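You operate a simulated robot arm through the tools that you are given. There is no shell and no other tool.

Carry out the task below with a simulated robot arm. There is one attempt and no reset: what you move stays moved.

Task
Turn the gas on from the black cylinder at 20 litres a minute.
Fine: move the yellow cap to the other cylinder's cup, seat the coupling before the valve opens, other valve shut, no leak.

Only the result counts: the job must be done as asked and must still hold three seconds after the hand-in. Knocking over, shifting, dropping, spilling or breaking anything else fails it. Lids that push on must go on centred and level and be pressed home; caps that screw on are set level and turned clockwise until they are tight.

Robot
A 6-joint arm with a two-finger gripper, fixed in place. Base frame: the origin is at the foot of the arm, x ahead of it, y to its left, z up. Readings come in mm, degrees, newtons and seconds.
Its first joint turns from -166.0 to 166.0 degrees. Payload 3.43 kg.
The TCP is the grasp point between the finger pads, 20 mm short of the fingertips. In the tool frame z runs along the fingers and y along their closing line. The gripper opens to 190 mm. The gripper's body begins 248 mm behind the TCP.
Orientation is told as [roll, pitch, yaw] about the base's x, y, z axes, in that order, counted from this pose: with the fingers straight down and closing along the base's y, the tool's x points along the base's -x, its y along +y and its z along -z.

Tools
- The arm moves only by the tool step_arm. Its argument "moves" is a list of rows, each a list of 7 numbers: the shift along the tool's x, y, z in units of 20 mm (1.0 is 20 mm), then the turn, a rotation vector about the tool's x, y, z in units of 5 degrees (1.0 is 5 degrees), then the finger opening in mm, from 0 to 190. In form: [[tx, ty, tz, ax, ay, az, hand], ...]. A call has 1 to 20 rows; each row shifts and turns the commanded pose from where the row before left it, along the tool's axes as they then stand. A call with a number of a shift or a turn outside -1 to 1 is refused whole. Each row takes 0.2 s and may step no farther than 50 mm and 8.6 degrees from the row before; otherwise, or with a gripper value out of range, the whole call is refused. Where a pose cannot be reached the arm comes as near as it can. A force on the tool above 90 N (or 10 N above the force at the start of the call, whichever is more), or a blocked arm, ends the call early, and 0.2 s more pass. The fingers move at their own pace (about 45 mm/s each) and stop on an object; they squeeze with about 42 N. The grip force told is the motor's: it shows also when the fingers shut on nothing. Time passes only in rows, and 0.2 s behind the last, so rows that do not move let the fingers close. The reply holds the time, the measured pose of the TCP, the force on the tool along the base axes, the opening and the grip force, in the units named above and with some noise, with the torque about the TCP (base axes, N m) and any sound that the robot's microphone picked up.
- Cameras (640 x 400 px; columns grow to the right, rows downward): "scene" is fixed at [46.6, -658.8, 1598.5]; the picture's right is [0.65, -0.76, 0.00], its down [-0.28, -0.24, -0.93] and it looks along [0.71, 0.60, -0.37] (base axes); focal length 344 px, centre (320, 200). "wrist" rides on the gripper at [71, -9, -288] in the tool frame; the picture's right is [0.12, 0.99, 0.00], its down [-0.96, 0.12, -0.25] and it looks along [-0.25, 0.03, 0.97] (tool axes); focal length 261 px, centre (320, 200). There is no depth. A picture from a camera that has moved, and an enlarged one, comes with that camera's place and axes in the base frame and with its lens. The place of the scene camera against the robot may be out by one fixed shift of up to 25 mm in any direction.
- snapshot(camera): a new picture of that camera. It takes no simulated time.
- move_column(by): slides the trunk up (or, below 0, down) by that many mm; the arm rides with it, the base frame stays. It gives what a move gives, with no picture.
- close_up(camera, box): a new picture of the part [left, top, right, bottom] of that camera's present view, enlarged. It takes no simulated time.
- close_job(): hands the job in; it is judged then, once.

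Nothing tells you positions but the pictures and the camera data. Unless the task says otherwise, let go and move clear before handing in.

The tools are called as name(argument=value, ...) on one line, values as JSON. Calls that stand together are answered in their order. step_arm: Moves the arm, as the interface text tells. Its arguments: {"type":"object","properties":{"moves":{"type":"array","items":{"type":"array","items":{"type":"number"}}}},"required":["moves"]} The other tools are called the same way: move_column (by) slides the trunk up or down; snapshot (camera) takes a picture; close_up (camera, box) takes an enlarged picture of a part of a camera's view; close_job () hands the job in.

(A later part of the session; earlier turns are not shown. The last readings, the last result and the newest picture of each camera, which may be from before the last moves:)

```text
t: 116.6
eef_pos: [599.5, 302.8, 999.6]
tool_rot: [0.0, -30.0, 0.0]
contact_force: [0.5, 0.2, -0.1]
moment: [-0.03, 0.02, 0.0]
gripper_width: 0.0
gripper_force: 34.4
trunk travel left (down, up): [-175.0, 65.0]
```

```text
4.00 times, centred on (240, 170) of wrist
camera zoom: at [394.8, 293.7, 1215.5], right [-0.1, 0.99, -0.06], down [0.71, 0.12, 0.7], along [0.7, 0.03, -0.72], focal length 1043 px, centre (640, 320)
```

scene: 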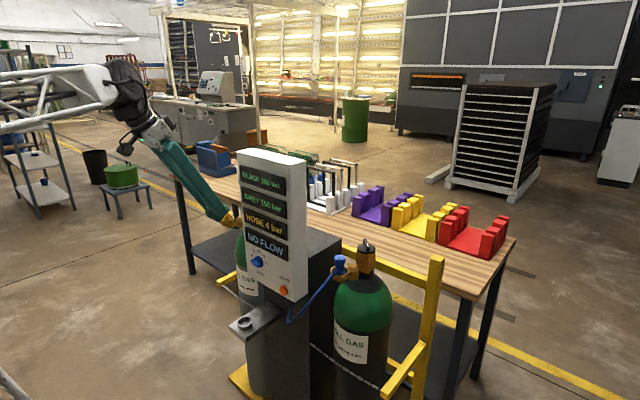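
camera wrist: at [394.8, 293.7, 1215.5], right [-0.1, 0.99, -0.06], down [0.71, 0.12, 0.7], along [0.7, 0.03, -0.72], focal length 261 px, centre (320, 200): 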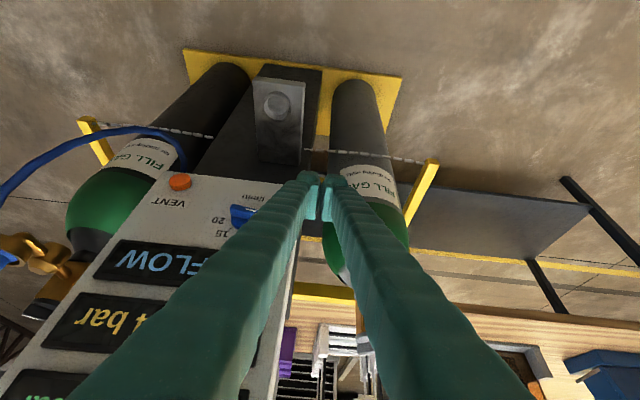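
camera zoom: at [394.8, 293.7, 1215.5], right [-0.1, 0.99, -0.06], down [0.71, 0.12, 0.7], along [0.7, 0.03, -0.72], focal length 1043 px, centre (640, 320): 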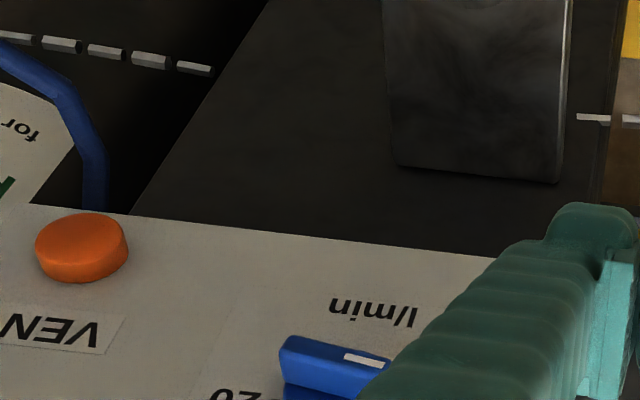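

The finger blocks the view. I'll centre on the dial, back off a little, and open the fingers to look between them.

step_arm(moves=[[0.12, -0.9, -0.455, 0, 0, 0, 120], [0.12, -0.9, -0.455, 0, 0, 0, 120], [0.12, -0.9, -0.455, 0, 0, 0, 120], [0.12, -0.9, -0.455, 0, 0, 0, 120], [0.12, -0.9, -0.455, 0, 0, 0, 120], [0.12, -0.9, -0.455, 0, 0, 0, 120], [0, 0, 0, 0, 0, 0, 120], [0, 0, 0, 0, 0, 0, 120]])

snapshot(camera="wrist")

close_up(camera="wrist", box=[270, 140, 380, 260])

```text
t: 118.4
eef_pos: [559.9, 192.9, 1043.4]
tool_rot: [0.1, -29.9, 0.1]
contact_force: [0.1, 0.7, 0.1]
moment: [0.0, 0.03, 0.0]
gripper_width: 120.0
gripper_force: 0.2
trunk travel left (down, up): [-175.0, 65.0]
```

```text
taken
camera wrist: at [354.4, 183.8, 1257.9], right [-0.1, 0.99, -0.06], down [0.71, 0.12, 0.7], along [0.7, 0.03, -0.72], focal length 261 px, centre (320, 200)
```

wrist: 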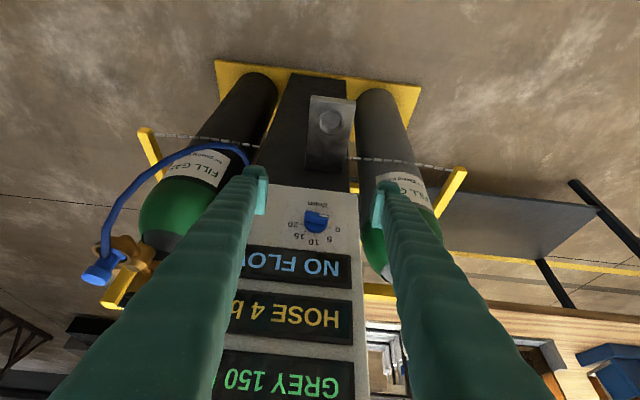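

```text
3.33 times, centred on (325, 200) of wrist
camera zoom: at [354.4, 183.8, 1257.9], right [-0.1, 0.99, -0.06], down [0.71, 0.12, 0.7], along [0.7, 0.03, -0.72], focal length 869 px, centre (303, 200)
```

zoom: 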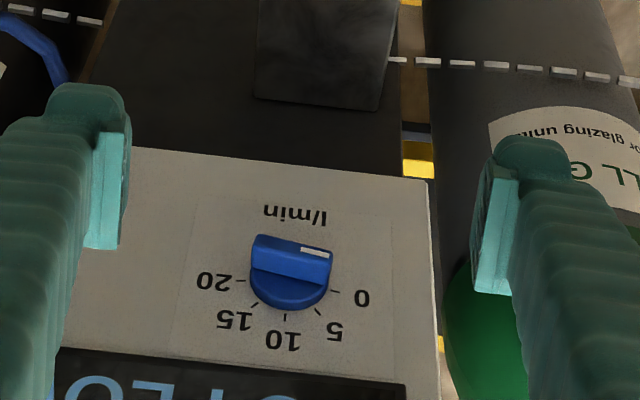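

Two views place the dial at about (711,195,960), with its 44 mm bar standing out to x≈681. I'll turn it with the closed fingertips: push the -y end down, push the top across, then press it level at 20. First I close the fingers and move to above the bar's -y end.

step_arm(moves=[[0, 0, 0, 0, 0, 0, 0], [0, 0, 0, 0, 0, 0, 0], [0, 0, 0, 0, 0, 0, 0], [0, 0, 0, 0, 0, 0, 0], [0, 0, 0, 0, 0, 0, 0], [0, 0, 0, 0, 0, 0, 0], [-0.712, -0.174, 0.525, 0, 0, 0, 0], [-0.712, -0.174, 0.525, 0, 0, 0, 0], [-0.712, -0.174, 0.525, 0, 0, 0, 0], [-0.712, -0.174, 0.525, 0, 0, 0, 0], [-0.712, -0.174, 0.525, 0, 0, 0, 0], [-0.712, -0.174, 0.525, 0, 0, 0, 0], [0, 0, 0, 0, 0, 0, 0]])

close_up(camera="scene", box=[230, 225, 300, 295])

close_up(camera="wrist", box=[260, 120, 380, 240])

```text
t: 121.2
eef_pos: [666.0, 171.3, 1030.7]
tool_rot: [0.0, -30.0, 0.0]
contact_force: [-0.7, 0.3, -0.1]
moment: [0.0, 0.0, -0.01]
gripper_width: 0.1
gripper_force: 34.1
trunk travel left (down, up): [-175.0, 65.0]
```

```text
5.71 times, centred on (265, 260) of scene
camera zoom: at [46.6, -658.8, 1598.5], right [0.65, -0.76, 0.0], down [-0.28, -0.24, -0.93], along [0.71, 0.6, -0.37], focal length 1968 px, centre (634, -143)
```

zoom: 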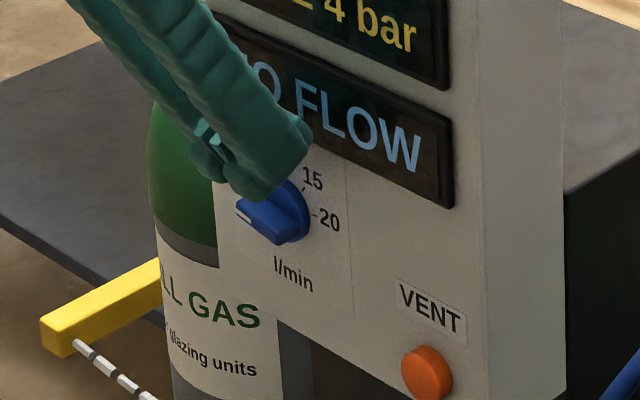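

```text
3.33 times, centred on (320, 180) of wrist
camera zoom: at [460.5, 163.4, 1244.6], right [-0.1, 0.99, -0.06], down [0.71, 0.12, 0.7], along [0.7, 0.03, -0.72], focal length 869 px, centre (320, 267)
```

zoom: 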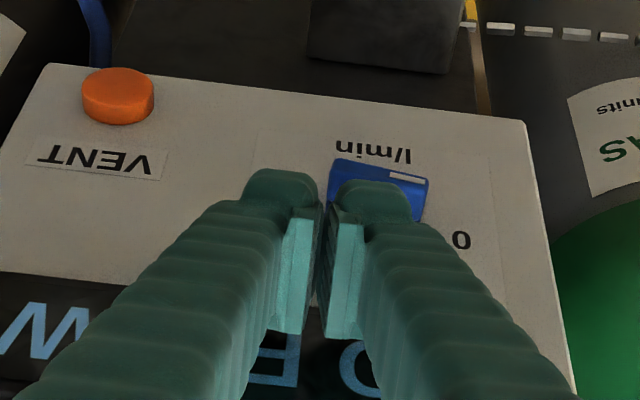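

The tips are above the -y half of the bar. I'll go straight down until contact.

step_arm(moves=[[0.25, 0, 0.433, 0, 0, 0, 0], [0.25, 0, 0.433, 0, 0, 0, 0], [0, 0, 0, 0, 0, 0, 0]])

step_arm(moves=[[0.125, 0, 0.2165, 0, 0, 0, 0], [0, 0, 0, 0, 0, 0, 0]])

step_arm(moves=[[0.125, 0, 0.2165, 0, 0, 0, 0], [0, 0, 0, 0, 0, 0, 0]])

close_up(camera="scene", box=[230, 225, 300, 295])

```text
t: 122.0
eef_pos: [665.7, 171.2, 1010.7]
tool_rot: [0.2, -30.0, 0.0]
contact_force: [0.4, -0.1, -0.3]
moment: [-0.03, 0.05, -0.02]
gripper_width: 0.4
gripper_force: 33.8
trunk travel left (down, up): [-175.0, 65.0]
```

```text
t: 122.6
eef_pos: [665.4, 172.8, 1006.1]
tool_rot: [0.0, -29.9, -0.1]
contact_force: [0.4, -0.2, 0.7]
moment: [0.01, 0.02, -0.01]
gripper_width: 0.0
gripper_force: 34.1
trunk travel left (down, up): [-175.0, 65.0]
```

```text
t: 123.2
eef_pos: [665.9, 172.0, 1001.2]
tool_rot: [0.1, -30.0, 0.0]
contact_force: [-1.0, 0.2, 0.5]
moment: [-0.02, 0.03, 0.01]
gripper_width: 0.0
gripper_force: 34.0
trunk travel left (down, up): [-175.0, 65.0]
```

```text
5.71 times, centred on (265, 260) of scene
camera zoom: at [46.6, -658.8, 1598.5], right [0.65, -0.76, 0.0], down [-0.28, -0.24, -0.93], along [0.71, 0.6, -0.37], focal length 1968 px, centre (634, -143)
```

zoom: 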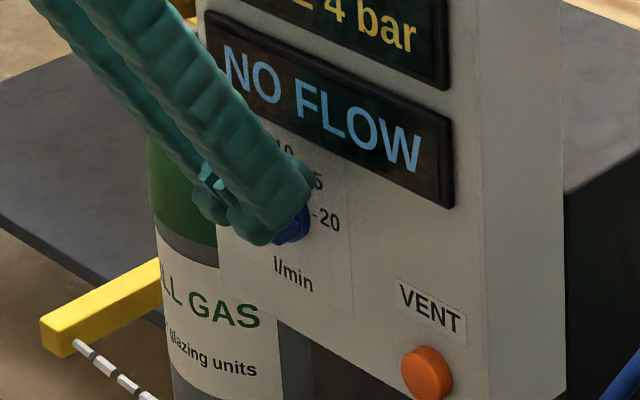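

step_arm(moves=[[0.1, 0, 0.173, 0, 0, 0, 0], [0, 0, 0, 0, 0, 0, 0]])

step_arm(moves=[[0.1, 0, 0.173, 0, 0, 0, 0], [0, 0, 0, 0, 0, 0, 0]])

close_up(camera="wrist", box=[280, 120, 380, 220])

close_up(camera="scene", box=[240, 240, 290, 290])

```text
t: 123.8
eef_pos: [665.1, 172.7, 996.8]
tool_rot: [0.1, -30.0, 0.0]
contact_force: [-0.4, -0.1, 0.0]
moment: [0.03, -0.02, -0.01]
gripper_width: 0.1
gripper_force: 34.3
trunk travel left (down, up): [-175.0, 65.0]
```

```text
t: 124.4
eef_pos: [664.4, 172.6, 991.3]
tool_rot: [0.0, -30.0, 0.0]
contact_force: [-1.1, -0.2, 0.3]
moment: [0.02, -0.02, 0.01]
gripper_width: 0.1
gripper_force: 34.2
trunk travel left (down, up): [-175.0, 65.0]
```

```text
4.00 times, centred on (330, 170) of wrist
camera zoom: at [459.2, 164.5, 1206.2], right [-0.1, 0.99, -0.06], down [0.71, 0.12, 0.7], along [0.7, 0.03, -0.72], focal length 1043 px, centre (280, 320)
```

zoom: 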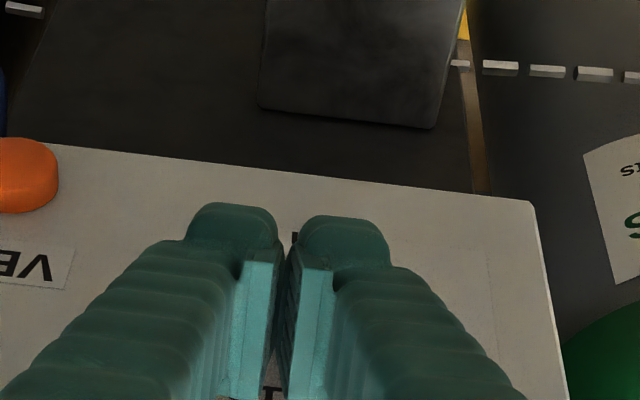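

```text
8.00 times, centred on (265, 265) of scene
camera zoom: at [46.6, -658.8, 1598.5], right [0.65, -0.76, 0.0], down [-0.28, -0.24, -0.93], along [0.71, 0.6, -0.37], focal length 2755 px, centre (760, -320)
```

zoom: 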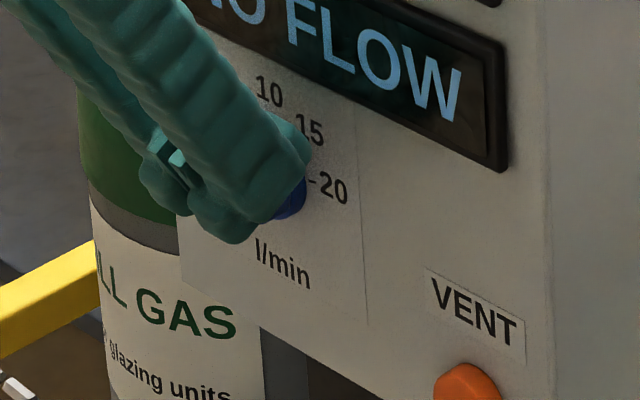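

No contact registered, so either the tip is in front of the bar or the dial turned very freely. I'll back off and look.

step_arm(moves=[[0.8, 0, -0.46, 0, 0, 0, 0], [0.8, 0, -0.46, 0, 0, 0, 0], [0.8, 0, -0.46, 0, 0, 0, 0], [0.8, 0, -0.46, 0, 0, 0, 0], [0, 0, 0, 0, 0, 0, 0]])

close_up(camera="scene", box=[235, 230, 295, 290])

snapshot(camera="wrist")

```text
t: 125.6
eef_pos: [590.1, 171.2, 990.7]
tool_rot: [0.1, -30.0, 0.0]
contact_force: [0.3, 0.1, 0.2]
moment: [-0.01, 0.0, 0.04]
gripper_width: 0.1
gripper_force: 34.5
trunk travel left (down, up): [-175.0, 65.0]
```

```text
6.67 times, centred on (265, 260) of scene
camera zoom: at [46.6, -658.8, 1598.5], right [0.65, -0.76, 0.0], down [-0.28, -0.24, -0.93], along [0.71, 0.6, -0.37], focal length 2296 px, centre (687, -200)
```

zoom: 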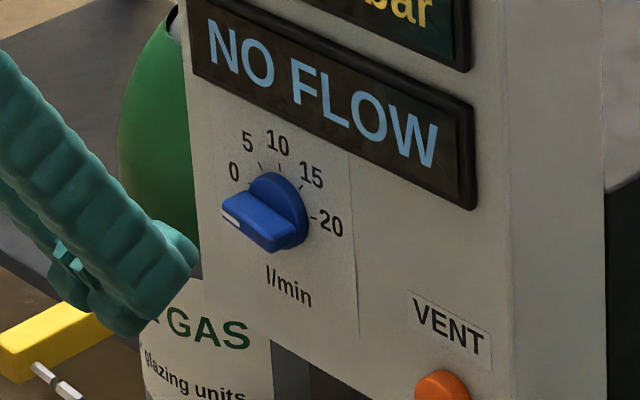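

```text
taken
camera wrist: at [385.4, 163.3, 1205.9], right [-0.1, 0.99, -0.06], down [0.71, 0.11, 0.7], along [0.7, 0.03, -0.72], focal length 261 px, centre (320, 200)
```

wrist: 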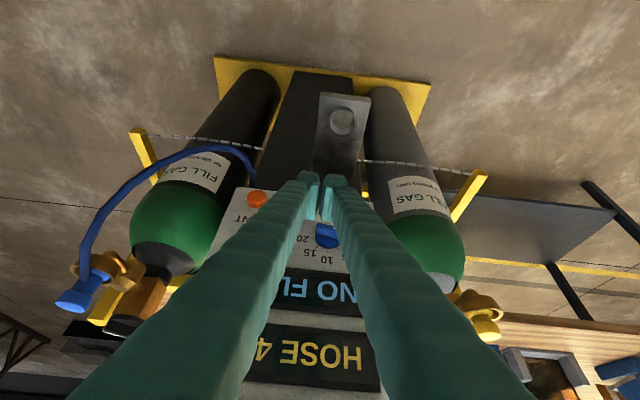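

The dial is unmoved. Cross-checking the scene view, the bar is lower and slightly deeper than I assumed (front x≈690, centre z≈947). I'll come back above it and go lower.

step_arm(moves=[[-0.813, 0, 0.25, 0, 0, 0, 0], [-0.813, 0, 0.25, 0, 0, 0, 0], [-0.813, 0, 0.25, 0, 0, 0, 0], [-0.813, 0, 0.25, 0, 0, 0, 0], [-0.813, 0, 0.25, 0, 0, 0, 0], [0, 0, 0, 0, 0, 0, 0]])

step_arm(moves=[[0.25, 0, 0.433, 0, 0, 0, 0], [0.125, 0, 0.2165, 0, 0, 0, 0], [0, 0, 0, 0, 0, 0, 0]])

step_arm(moves=[[0.1, 0, 0.173, 0, 0, 0, 0], [0, 0, 0, 0, 0, 0, 0]])

step_arm(moves=[[0.1, 0, 0.173, 0, 0, 0, 0], [0, 0, 0, 0, 0, 0, 0]])

step_arm(moves=[[0.1, 0, 0.173, 0, 0, 0, 0], [0, 0, 0, 0, 0, 0, 0]])

close_up(camera="scene", box=[235, 230, 295, 290])

```text
t: 127.0
eef_pos: [675.5, 171.4, 1012.5]
tool_rot: [0.2, -30.2, 0.0]
contact_force: [-0.2, 0.4, 0.1]
moment: [0.01, -0.02, -0.01]
gripper_width: 0.0
gripper_force: 34.5
trunk travel left (down, up): [-175.0, 65.0]
```

```text
t: 127.8
eef_pos: [675.1, 170.1, 997.1]
tool_rot: [0.2, -30.0, -0.1]
contact_force: [-0.2, 1.5, 0.8]
moment: [-0.02, 0.02, -0.03]
gripper_width: 0.2
gripper_force: 34.2
trunk travel left (down, up): [-175.0, 65.0]
```

```text
t: 128.4
eef_pos: [674.5, 170.7, 993.5]
tool_rot: [0.0, -30.0, 0.0]
contact_force: [0.4, 0.3, 0.1]
moment: [0.01, -0.03, 0.01]
gripper_width: 0.0
gripper_force: 34.8
trunk travel left (down, up): [-175.0, 65.0]
```

```text
t: 129.0
eef_pos: [675.2, 171.4, 988.9]
tool_rot: [0.0, -30.0, 0.0]
contact_force: [-0.1, 0.0, 0.0]
moment: [0.0, 0.0, -0.02]
gripper_width: 0.1
gripper_force: 34.5
trunk travel left (down, up): [-175.0, 65.0]
```

```text
t: 129.6
eef_pos: [674.3, 171.6, 983.6]
tool_rot: [0.0, -30.0, 0.0]
contact_force: [-0.7, -0.7, 0.7]
moment: [-0.01, 0.0, 0.01]
gripper_width: 0.1
gripper_force: 34.7
trunk travel left (down, up): [-175.0, 65.0]
```

```text
6.67 times, centred on (265, 260) of scene
camera zoom: at [46.6, -658.8, 1598.5], right [0.65, -0.76, 0.0], down [-0.28, -0.24, -0.93], along [0.71, 0.6, -0.37], focal length 2296 px, centre (687, -200)
```

zoom: 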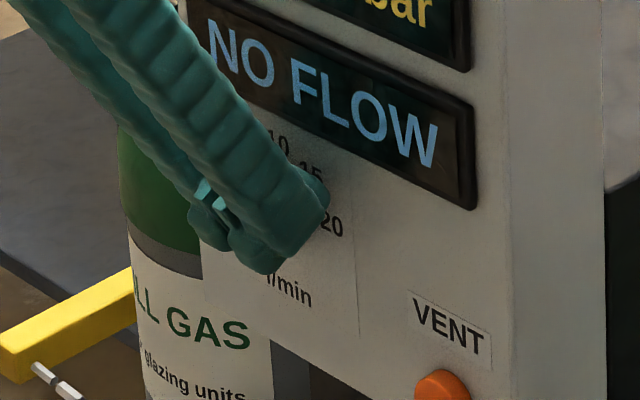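

step_arm(moves=[[0.1, 0, 0.173, 0, 0, 0, 0], [0, 0, 0, 0, 0, 0, 0]])

step_arm(moves=[[0.1, 0, 0.173, 0, 0, 0, 0], [0, 0, 0, 0, 0, 0, 0]])

step_arm(moves=[[0.1, 0, 0.173, 0, 0, 0, 0], [0, 0, 0, 0, 0, 0, 0]])

close_up(camera="scene", box=[235, 230, 295, 290])

close_up(camera="wrist", box=[270, 120, 390, 240])

```text
t: 130.2
eef_pos: [674.1, 172.0, 980.3]
tool_rot: [0.0, -29.9, 0.1]
contact_force: [-0.2, 0.3, -0.7]
moment: [0.02, -0.02, -0.04]
gripper_width: 0.0
gripper_force: 34.4
trunk travel left (down, up): [-175.0, 65.0]
```

```text
t: 130.8
eef_pos: [674.5, 170.2, 977.2]
tool_rot: [0.1, -30.1, -0.1]
contact_force: [-1.2, -0.3, 2.9]
moment: [0.04, 0.0, -0.01]
gripper_width: 0.0
gripper_force: 34.1
trunk travel left (down, up): [-175.0, 65.0]
```

```text
t: 131.4
eef_pos: [674.0, 170.7, 973.4]
tool_rot: [0.2, -30.1, -0.1]
contact_force: [-11.7, -7.2, 31.9]
moment: [0.56, -0.04, -0.31]
gripper_width: 0.0
gripper_force: 34.4
trunk travel left (down, up): [-175.0, 65.0]
```

```text
6.67 times, centred on (265, 260) of scene
camera zoom: at [46.6, -658.8, 1598.5], right [0.65, -0.76, 0.0], down [-0.28, -0.24, -0.93], along [0.71, 0.6, -0.37], focal length 2296 px, centre (687, -200)
```

zoom: 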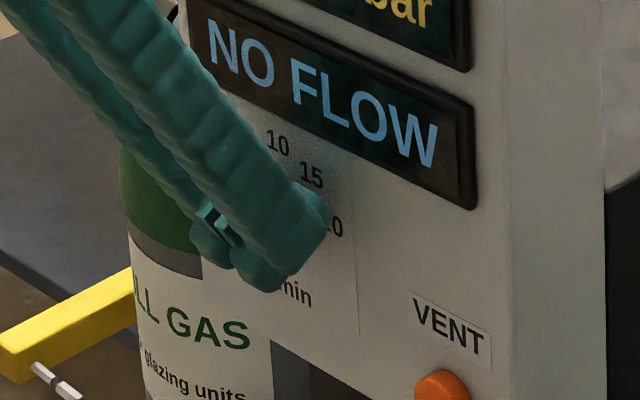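

```text
3.33 times, centred on (330, 180) of wrist
camera zoom: at [468.2, 162.4, 1188.2], right [-0.1, 0.99, -0.06], down [0.71, 0.11, 0.7], along [0.7, 0.03, -0.71], focal length 869 px, centre (287, 267)
```

zoom: 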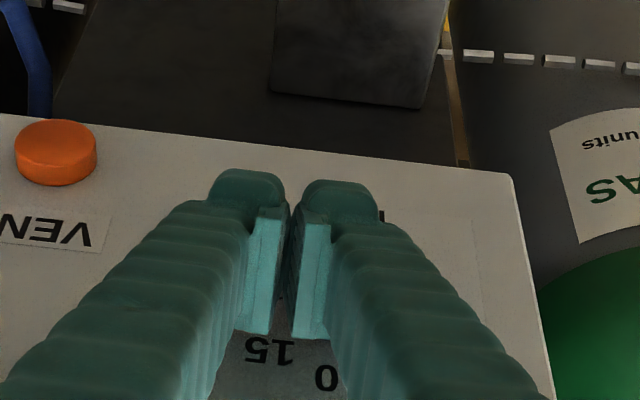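

Contact with the bar at TCP z≈977, but the pressure point is near the axis. I'll lift, shift outward for more leverage and press again.

step_arm(moves=[[-0.2, 0, -0.346, 0, 0, 0, 0], [0, -0.5, 0, 0, 0, 0, 0], [0.15, 0, 0.26, 0, 0, 0, 0], [0.05, 0, 0.0866, 0, 0, 0, 0], [0, 0, 0, 0, 0, 0, 0]])

step_arm(moves=[[0.05, 0, 0.0866, 0, 0, 0, 0], [0, 0, 0, 0, 0, 0, 0]])

step_arm(moves=[[0.05, 0, 0.0866, 0, 0, 0, 0], [0, 0, 0, 0, 0, 0, 0]])

step_arm(moves=[[0.05, 0, 0.0866, 0, 0, 0, 0], [0, 0, 0, 0, 0, 0, 0]])

close_up(camera="scene", box=[235, 230, 295, 290])

```text
t: 132.6
eef_pos: [674.7, 160.8, 971.6]
tool_rot: [0.0, -30.2, 0.0]
contact_force: [-2.3, 0.4, 3.1]
moment: [0.06, -0.01, -0.02]
gripper_width: 0.3
gripper_force: 34.5
trunk travel left (down, up): [-175.0, 65.0]
```

```text
t: 133.2
eef_pos: [675.2, 160.7, 971.1]
tool_rot: [0.1, -30.0, -0.1]
contact_force: [-0.4, -1.1, 1.4]
moment: [0.03, -0.01, 0.03]
gripper_width: 0.2
gripper_force: 34.3
trunk travel left (down, up): [-175.0, 65.0]
```

```text
t: 133.8
eef_pos: [675.4, 160.7, 968.6]
tool_rot: [0.0, -30.1, 0.0]
contact_force: [0.2, -0.7, 0.2]
moment: [0.01, 0.0, -0.02]
gripper_width: 0.2
gripper_force: 34.5
trunk travel left (down, up): [-175.0, 65.0]
```

```text
t: 134.4
eef_pos: [673.0, 163.1, 967.7]
tool_rot: [0.1, -30.0, 0.0]
contact_force: [-0.6, 1.0, -0.2]
moment: [0.02, 0.0, -0.04]
gripper_width: 0.0
gripper_force: 34.5
trunk travel left (down, up): [-175.0, 65.0]
```

```text
6.67 times, centred on (265, 260) of scene
camera zoom: at [46.6, -658.8, 1598.5], right [0.65, -0.76, 0.0], down [-0.28, -0.24, -0.93], along [0.71, 0.6, -0.37], focal length 2296 px, centre (687, -200)
```

zoom: 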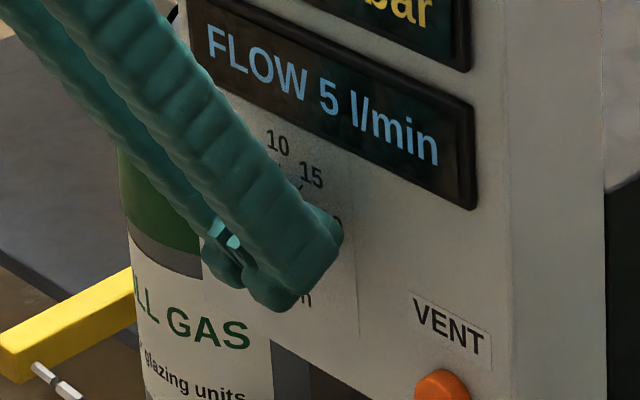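

It works: the display now reads FLOW 5 l/min. The bar is at 45°, so next I'll lower slightly and push its lower end sideways (+y) to keep it turning clockwise.

step_arm(moves=[[0.125, 0, 0.2165, 0, 0, 0, 0], [0.1, 0, 0.173, 0, 0, 0, 0], [0, 0.25, 0, 0, 0, 0, 0], [0, 0.25, 0, 0, 0, 0, 0], [0, 0, 0, 0, 0, 0, 0]])

close_up(camera="scene", box=[235, 230, 295, 290])

```text
t: 135.4
eef_pos: [672.5, 158.5, 957.5]
tool_rot: [-0.5, -29.8, 0.1]
contact_force: [14.2, -111.0, 32.3]
moment: [0.9, -0.87, -1.84]
gripper_width: 0.0
gripper_force: 34.4
trunk travel left (down, up): [-175.0, 65.0]
stopped in row 4: the force on the tool passed its limit at 110 N (the readings are from after the stop); the commanded pose is now the measured one
```

```text
6.67 times, centred on (265, 260) of scene
camera zoom: at [46.6, -658.8, 1598.5], right [0.65, -0.76, 0.0], down [-0.28, -0.24, -0.93], along [0.71, 0.6, -0.37], focal length 2296 px, centre (687, -200)
```

zoom: 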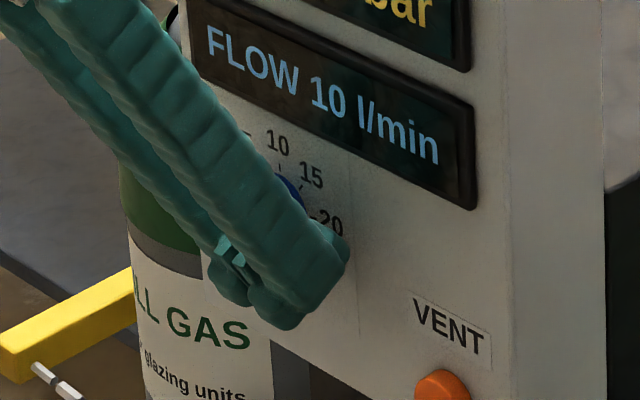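

Now FLOW 10 l/min, but I hit a 111 N side force because the tip's front edge is bearing on the dial's disc. I'll back off sideways and pull back about 10 mm before continuing.

step_arm(moves=[[0, -0.4, 0, 0, 0, 0, 0], [0.4325, 0, -0.25, 0, 0, 0, 0], [0, 0, 0, 0, 0, 0, 0]])

close_up(camera="scene", box=[235, 230, 295, 290])

close_up(camera="wrist", box=[270, 120, 390, 240])

```text
t: 136.2
eef_pos: [661.3, 164.9, 955.3]
tool_rot: [-0.3, -29.7, 0.5]
contact_force: [0.7, -0.7, -0.9]
moment: [0.12, 0.06, 0.07]
gripper_width: 0.0
gripper_force: 34.2
trunk travel left (down, up): [-175.0, 65.0]
```

```text
6.67 times, centred on (265, 260) of scene
camera zoom: at [46.6, -658.8, 1598.5], right [0.65, -0.76, 0.0], down [-0.28, -0.24, -0.93], along [0.71, 0.6, -0.37], focal length 2296 px, centre (687, -200)
```

zoom: 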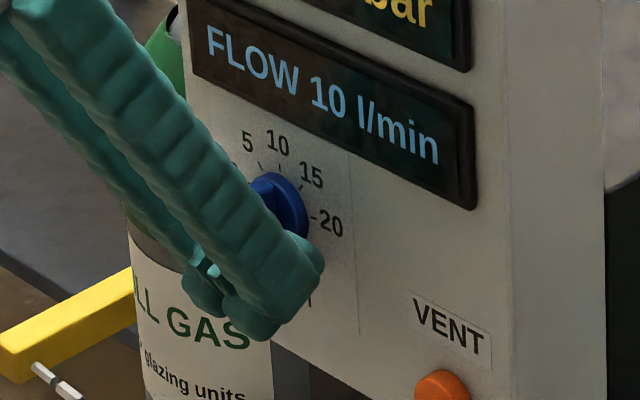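

```text
3.33 times, centred on (330, 180) of wrist
camera zoom: at [457.5, 155.5, 1169.8], right [-0.11, 0.99, -0.06], down [0.71, 0.12, 0.69], along [0.69, 0.03, -0.72], focal length 869 px, centre (287, 267)
```

zoom: 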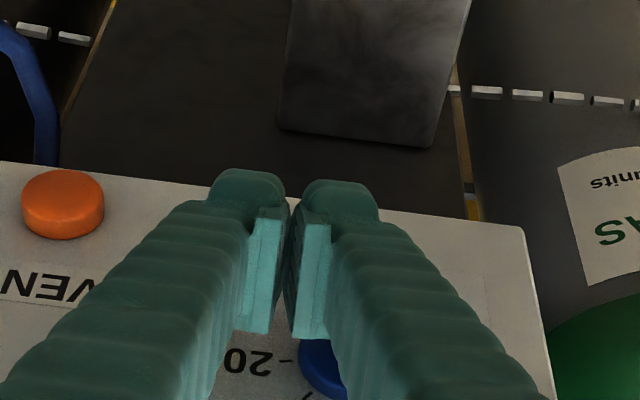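

step_arm(moves=[[0, 0.2, 0, 0, 0, 0, 0], [0, 0.2, 0, 0, 0, 0, 0], [0, 0, 0, 0, 0, 0, 0]])

step_arm(moves=[[0, 0.2, 0, 0, 0, 0, 0], [0, 0, 0, 0, 0, 0, 0]])

close_up(camera="scene", box=[235, 230, 295, 290])

```text
t: 137.0
eef_pos: [661.1, 168.4, 954.1]
tool_rot: [-0.4, -29.8, 0.5]
contact_force: [-4.6, -10.6, -0.3]
moment: [0.01, 0.01, -0.13]
gripper_width: 0.0
gripper_force: 33.7
trunk travel left (down, up): [-175.0, 65.0]
```

```text
t: 137.6
eef_pos: [660.0, 170.6, 954.6]
tool_rot: [-0.6, -29.7, 0.5]
contact_force: [-35.0, -41.0, -1.2]
moment: [-0.02, 0.07, -0.39]
gripper_width: 0.0
gripper_force: 34.5
trunk travel left (down, up): [-175.0, 65.0]
```

```text
6.67 times, centred on (265, 260) of scene
camera zoom: at [46.6, -658.8, 1598.5], right [0.65, -0.76, 0.0], down [-0.28, -0.24, -0.93], along [0.71, 0.6, -0.37], focal length 2296 px, centre (687, -200)
```

zoom: 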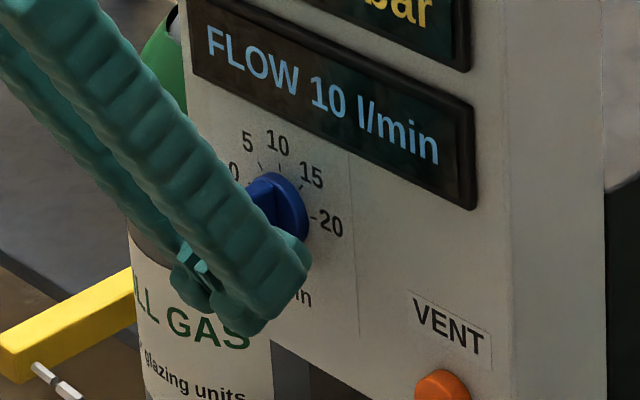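

step_arm(moves=[[0, -0.3, 0, 0, 0, 0, 0], [-0.216, 0, 0.125, 0, 0, 0, 0], [0, 0, 0, 0, 0, 0, 0]])

step_arm(moves=[[0, 0.2, 0, 0, 0, 0, 0], [0, 0.2, 0, 0, 0, 0, 0], [0, 0, 0, 0, 0, 0, 0]])

close_up(camera="scene", box=[235, 230, 295, 290])

```text
t: 138.4
eef_pos: [666.8, 165.6, 956.2]
tool_rot: [-0.4, -29.8, 0.4]
contact_force: [-51.8, -19.2, 4.6]
moment: [0.04, -0.13, 1.13]
gripper_width: 0.2
gripper_force: 34.2
trunk travel left (down, up): [-175.0, 65.0]
```

```text
t: 139.0
eef_pos: [661.1, 169.7, 954.2]
tool_rot: [-1.1, -29.3, 0.8]
contact_force: [-37.4, -64.6, 4.9]
moment: [0.23, 0.03, -0.75]
gripper_width: 0.1
gripper_force: 34.5
trunk travel left (down, up): [-175.0, 65.0]
stopped in row 3: the force on the tool passed its limit at 93 N (the readings are from after the stop); the commanded pose is now the measured one
```

```text
6.67 times, centred on (265, 260) of scene
camera zoom: at [46.6, -658.8, 1598.5], right [0.65, -0.76, 0.0], down [-0.28, -0.24, -0.93], along [0.71, 0.6, -0.37], focal length 2296 px, centre (687, -200)
```

zoom: 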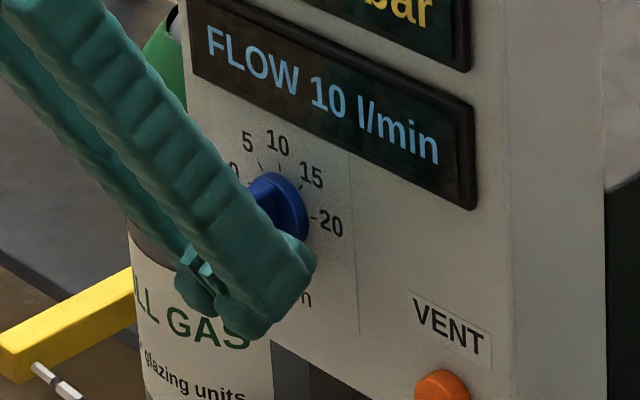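

I'm fighting the bar's front corner. I'll retreat fully and look at the dial's actual angle before the next push.

step_arm(moves=[[0, -0.4, 0, 0, 0, 0, 0], [0.8, 0, -0.46, 0, 0, 0, 0], [0.8, 0, -0.46, 0, 0, 0, 0], [0.8, 0, -0.46, 0, 0, 0, 0], [0.8, 0, -0.46, 0, 0, 0, 0], [0, 0, 0, 0, 0, 0, 0]])

close_up(camera="scene", box=[240, 235, 290, 285])

snapshot(camera="scene")

```text
t: 140.4
eef_pos: [591.1, 168.7, 957.9]
tool_rot: [-0.8, -29.7, 0.8]
contact_force: [-0.4, 0.1, -0.2]
moment: [0.0, 0.0, -0.01]
gripper_width: 0.0
gripper_force: 34.4
trunk travel left (down, up): [-175.0, 65.0]
```

```text
8.00 times, centred on (265, 260) of scene
camera zoom: at [46.6, -658.8, 1598.5], right [0.65, -0.76, 0.0], down [-0.28, -0.24, -0.93], along [0.71, 0.6, -0.37], focal length 2755 px, centre (760, -280)
```

zoom: 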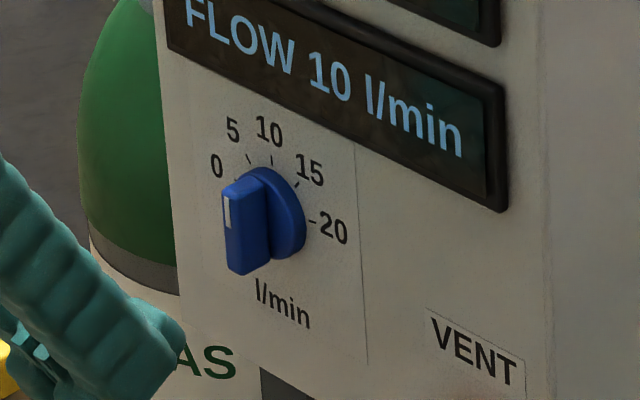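

```text
taken
```

scene: 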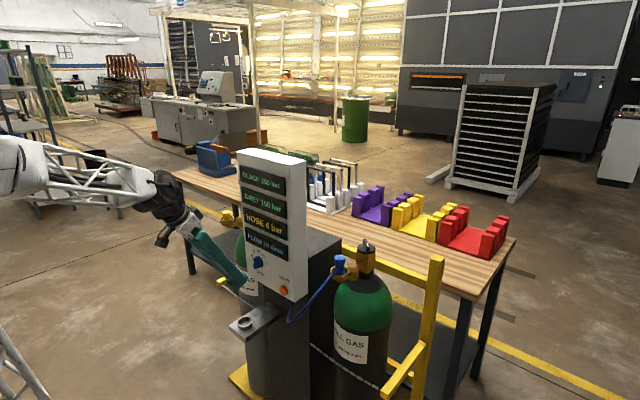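

The dial is exactly at 10 with its bar vertical. Next I'll come in from the +y side and push the top (pointer) end toward -y, staying clear of the disc.

step_arm(moves=[[0, 0.8, -0.2, 0, 0, 0, 0], [0, 0.8, -0.2, 0, 0, 0, 0], [0, 0.8, -0.2, 0, 0, 0, 0], [0, 0.75, -0.2, 0, 0, 0, 0], [-0.97, 0, 0.37, 0, 0, 0, 0], [-0.97, 0, 0.37, 0, 0, 0, 0], [-0.97, 0, 0.37, 0, 0, 0, 0], [-0.97, 0, 0.37, 0, 0, 0, 0], [0, 0, 0, 0, 0, 0, 0]])

close_up(camera="scene", box=[235, 230, 295, 290])

close_up(camera="wrist", box=[250, 110, 390, 240])

```text
t: 142.4
eef_pos: [665.0, 230.9, 981.3]
tool_rot: [-0.8, -29.6, 0.8]
contact_force: [-0.3, -0.6, 0.4]
moment: [-0.04, 0.03, 0.02]
gripper_width: 0.1
gripper_force: 34.6
trunk travel left (down, up): [-175.0, 65.0]
```

```text
6.67 times, centred on (265, 260) of scene
camera zoom: at [46.6, -658.8, 1598.5], right [0.65, -0.76, 0.0], down [-0.28, -0.24, -0.93], along [0.71, 0.6, -0.37], focal length 2296 px, centre (687, -200)
```

zoom: 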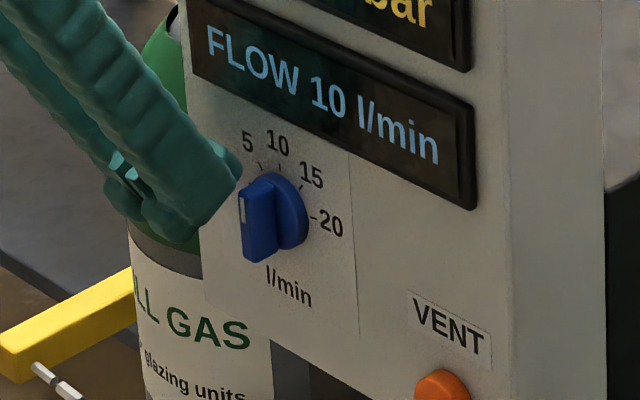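

```text
3.08 times, centred on (320, 175) of wrist
camera zoom: at [461.9, 224.2, 1197.7], right [-0.11, 0.99, -0.07], down [0.71, 0.13, 0.69], along [0.69, 0.03, -0.72], focal length 802 px, centre (320, 277)
```

zoom: 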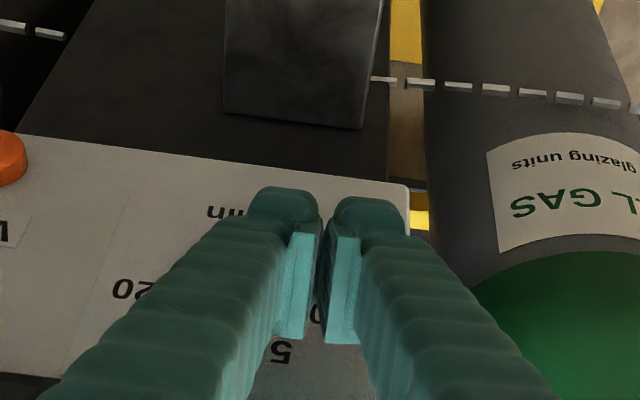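

step_arm(moves=[[0.02, 0, 0.335, 0, 0, 0, 0], [0, -0.25, 0, 0, 0, 0, 0], [0, -0.25, 0, 0, 0, 0, 0], [0, 0, 0, 0, 0, 0, 0]])

step_arm(moves=[[0, -0.2, 0, 0, 0, 0, 0], [0, 0, 0, 0, 0, 0, 0]])

close_up(camera="scene", box=[235, 230, 295, 290])

```text
t: 143.4
eef_pos: [669.5, 220.8, 975.4]
tool_rot: [-0.8, -29.7, 0.7]
contact_force: [0.2, 0.6, -1.0]
moment: [-0.05, 0.02, 0.02]
gripper_width: 0.0
gripper_force: 34.4
trunk travel left (down, up): [-175.0, 65.0]
```

```text
t: 144.0
eef_pos: [670.0, 216.2, 975.5]
tool_rot: [-0.8, -29.6, 0.8]
contact_force: [0.1, 0.3, 1.6]
moment: [-0.05, -0.01, -0.01]
gripper_width: 0.1
gripper_force: 34.0
trunk travel left (down, up): [-175.0, 65.0]
```

```text
6.67 times, centred on (265, 260) of scene
camera zoom: at [46.6, -658.8, 1598.5], right [0.65, -0.76, 0.0], down [-0.28, -0.24, -0.93], along [0.71, 0.6, -0.37], focal length 2296 px, centre (687, -200)
```

zoom: 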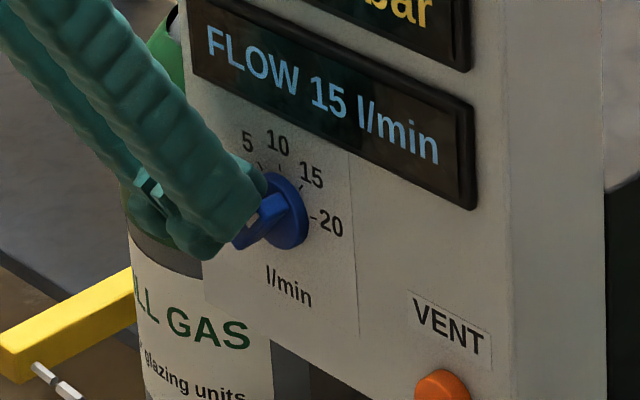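

Now FLOW 15 l/min. For the last step I'll lift over the dial and press the pointer end down from above on the -y side to bring it level at 20.

step_arm(moves=[[-0.32, 0, -0.855, 0, 0, 0, 0], [-0.32, 0, -0.855, 0, 0, 0, 0], [0, -0.82, 0, 0, 0, 0, 0], [0, -0.82, 0, 0, 0, 0, 0], [0, -0.82, 0, 0, 0, 0, 0], [0.115, 0, 0.8, 0, 0, 0, 0], [0, 0, 0, 0, 0, 0, 0]])

close_up(camera="scene", box=[235, 230, 295, 290])

```text
t: 145.6
eef_pos: [669.7, 168.6, 997.4]
tool_rot: [-0.7, -29.7, 0.8]
contact_force: [0.4, 0.6, 0.8]
moment: [0.02, 0.0, 0.01]
gripper_width: 0.1
gripper_force: 34.2
trunk travel left (down, up): [-175.0, 65.0]
```

```text
6.67 times, centred on (265, 260) of scene
camera zoom: at [46.6, -658.8, 1598.5], right [0.65, -0.76, 0.0], down [-0.28, -0.24, -0.93], along [0.71, 0.6, -0.37], focal length 2296 px, centre (687, -200)
```

zoom: 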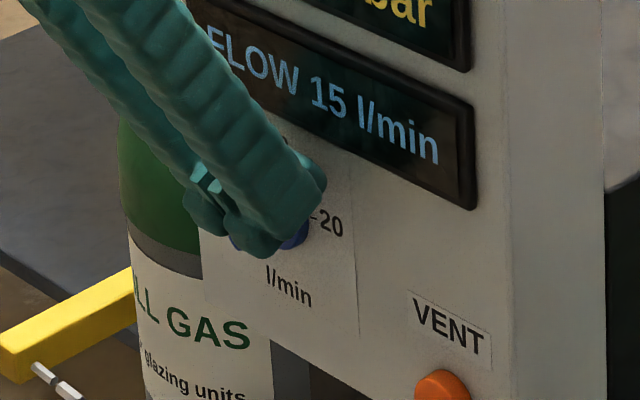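

Positioned above the pointer end. Pressing down in small steps while reading the display.

step_arm(moves=[[0.125, 0, 0.2165, 0, 0, 0, 0], [0, 0, 0, 0, 0, 0, 0]])

step_arm(moves=[[0.125, 0, 0.2165, 0, 0, 0, 0], [0, 0, 0, 0, 0, 0, 0]])

step_arm(moves=[[0.1, 0, 0.173, 0, 0, 0, 0], [0, 0, 0, 0, 0, 0, 0]])

close_up(camera="scene", box=[235, 230, 295, 290])

```text
t: 146.2
eef_pos: [667.5, 167.7, 992.5]
tool_rot: [-0.8, -29.7, 0.7]
contact_force: [-0.1, 1.0, 0.6]
moment: [0.01, 0.01, -0.03]
gripper_width: 0.0
gripper_force: 33.9
trunk travel left (down, up): [-175.0, 65.0]
```

```text
t: 146.8
eef_pos: [669.0, 166.4, 987.9]
tool_rot: [-0.8, -29.7, 0.8]
contact_force: [0.2, 0.3, 0.6]
moment: [-0.03, -0.01, 0.0]
gripper_width: 0.0
gripper_force: 34.5
trunk travel left (down, up): [-175.0, 65.0]
```

```text
t: 147.4
eef_pos: [669.1, 167.8, 986.6]
tool_rot: [-0.7, -29.8, 0.9]
contact_force: [-3.7, -9.1, 20.0]
moment: [0.29, -0.3, -0.06]
gripper_width: 0.0
gripper_force: 34.8
trunk travel left (down, up): [-175.0, 65.0]
```

```text
6.67 times, centred on (265, 260) of scene
camera zoom: at [46.6, -658.8, 1598.5], right [0.65, -0.76, 0.0], down [-0.28, -0.24, -0.93], along [0.71, 0.6, -0.37], focal length 2296 px, centre (687, -200)
```

zoom: 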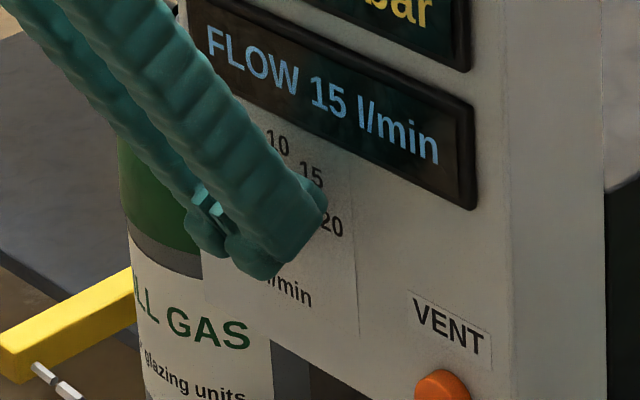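

step_arm(moves=[[0.075, 0, 0.13, 0, 0, 0, 0], [0, 0, 0, 0, 0, 0, 0]])

step_arm(moves=[[0.05, 0, 0.0866, 0, 0, 0, 0], [0, 0, 0, 0, 0, 0, 0]])

close_up(camera="scene", box=[235, 230, 295, 290])

```text
t: 148.0
eef_pos: [667.8, 166.6, 985.8]
tool_rot: [-0.6, -30.0, 0.7]
contact_force: [-11.7, -26.4, 62.4]
moment: [0.92, -0.86, -0.27]
gripper_width: 0.0
gripper_force: 34.3
trunk travel left (down, up): [-175.0, 65.0]
```

```text
t: 148.5
eef_pos: [668.0, 167.0, 984.6]
tool_rot: [-0.7, -30.2, 0.8]
contact_force: [-25.0, -40.0, 45.0]
moment: [0.11, -0.94, 0.39]
gripper_width: 0.1
gripper_force: 33.8
trunk travel left (down, up): [-175.0, 65.0]
stopped in row 2: the force on the tool passed its limit at 91 N (the readings are from after the stop); the commanded pose is now the measured one
```

```text
6.67 times, centred on (265, 260) of scene
camera zoom: at [46.6, -658.8, 1598.5], right [0.65, -0.76, 0.0], down [-0.28, -0.24, -0.93], along [0.71, 0.6, -0.37], focal length 2296 px, centre (687, -200)
```

zoom: 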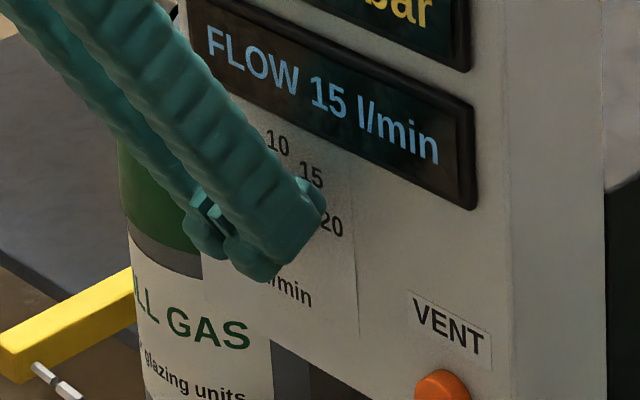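

The press is landing on the bar's end corner with poor leverage (91 N). I'll lift off and push the bar's upper long face diagonally (-y and down) instead.

step_arm(moves=[[-0.3, 0, -0.52, 0, 0, 0, 0], [-0.3, 0, -0.52, 0, 0, 0, 0], [0, 0.9, 0, 0, 0, 0, 0], [0, 0.9, 0, 0, 0, 0, 0], [0, 0.9, 0, 0, 0, 0, 0], [0.2, 0, 0.346, 0, 0, 0, 0], [0.2, 0, 0.346, 0, 0, 0, 0], [0, 0, 0, 0, 0, 0, 0]])

close_up(camera="scene", box=[235, 230, 295, 290])

```text
t: 150.3
eef_pos: [670.2, 225.9, 989.3]
tool_rot: [-0.7, -29.9, 0.9]
contact_force: [-0.4, 0.4, -0.3]
moment: [0.0, -0.03, -0.01]
gripper_width: 0.0
gripper_force: 34.4
trunk travel left (down, up): [-175.0, 65.0]
```

```text
6.67 times, centred on (265, 260) of scene
camera zoom: at [46.6, -658.8, 1598.5], right [0.65, -0.76, 0.0], down [-0.28, -0.24, -0.93], along [0.71, 0.6, -0.37], focal length 2296 px, centre (687, -200)
```

zoom: 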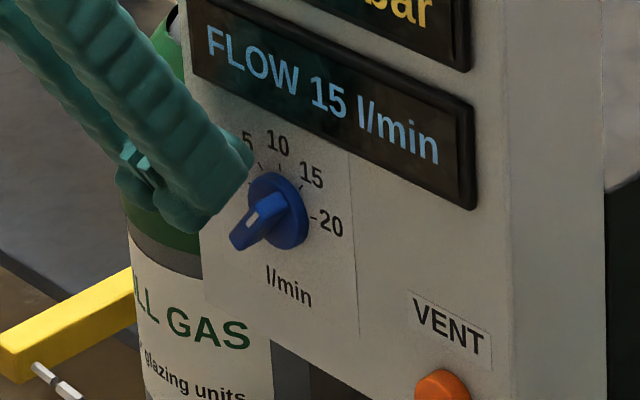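

step_arm(moves=[[0.0625, -0.3, 0.108, 0, 0, 0, 0], [0.0625, -0.25, 0.108, 0, 0, 0, 0], [0.0625, -0.25, 0.108, 0, 0, 0, 0], [0, 0, 0, 0, 0, 0, 0]])

step_arm(moves=[[0.05, -0.2, 0.0866, 0, 0, 0, 0], [0, 0, 0, 0, 0, 0, 0]])

close_up(camera="scene", box=[235, 230, 295, 290])

```text
t: 151.3
eef_pos: [668.6, 208.5, 982.5]
tool_rot: [-0.7, -29.8, 0.9]
contact_force: [0.3, -0.4, 0.4]
moment: [0.0, 0.01, 0.01]
gripper_width: 0.0
gripper_force: 34.0
trunk travel left (down, up): [-175.0, 65.0]
```

```text
t: 151.9
eef_pos: [668.8, 205.6, 979.6]
tool_rot: [-0.7, -29.9, 0.9]
contact_force: [-1.9, 1.7, 2.6]
moment: [0.0, -0.03, -0.07]
gripper_width: 0.0
gripper_force: 34.0
trunk travel left (down, up): [-175.0, 65.0]
```

```text
6.67 times, centred on (265, 260) of scene
camera zoom: at [46.6, -658.8, 1598.5], right [0.65, -0.76, 0.0], down [-0.28, -0.24, -0.93], along [0.71, 0.6, -0.37], focal length 2296 px, centre (687, -200)
```

zoom: 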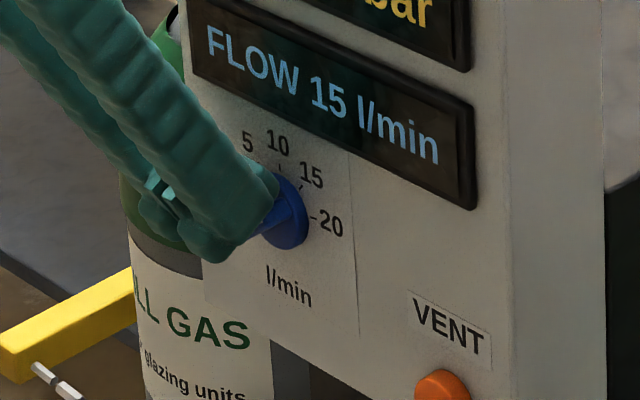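

Contact is just starting. Continuing the diagonal push in small steps.

step_arm(moves=[[0.025, -0.2, 0.0433, 0, 0, 0, 0], [0, 0, 0, 0, 0, 0, 0]])

step_arm(moves=[[0.025, -0.2, 0.0433, 0, 0, 0, 0], [0, 0, 0, 0, 0, 0, 0]])

close_up(camera="scene", box=[235, 230, 295, 290])

```text
t: 152.5
eef_pos: [667.5, 202.0, 978.9]
tool_rot: [-0.8, -29.9, 0.9]
contact_force: [-0.6, 0.2, 0.6]
moment: [-0.02, 0.0, 0.01]
gripper_width: 0.2
gripper_force: 34.5
trunk travel left (down, up): [-175.0, 65.0]
```

```text
t: 153.1
eef_pos: [668.0, 195.9, 977.8]
tool_rot: [-0.8, -29.8, 0.8]
contact_force: [0.7, 0.7, -0.1]
moment: [0.0, -0.02, -0.02]
gripper_width: 0.1
gripper_force: 34.2
trunk travel left (down, up): [-175.0, 65.0]
```

```text
6.67 times, centred on (265, 260) of scene
camera zoom: at [46.6, -658.8, 1598.5], right [0.65, -0.76, 0.0], down [-0.28, -0.24, -0.93], along [0.71, 0.6, -0.37], focal length 2296 px, centre (687, -200)
```

zoom: 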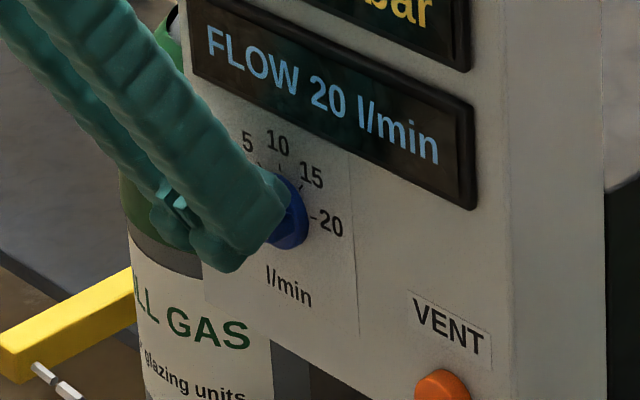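

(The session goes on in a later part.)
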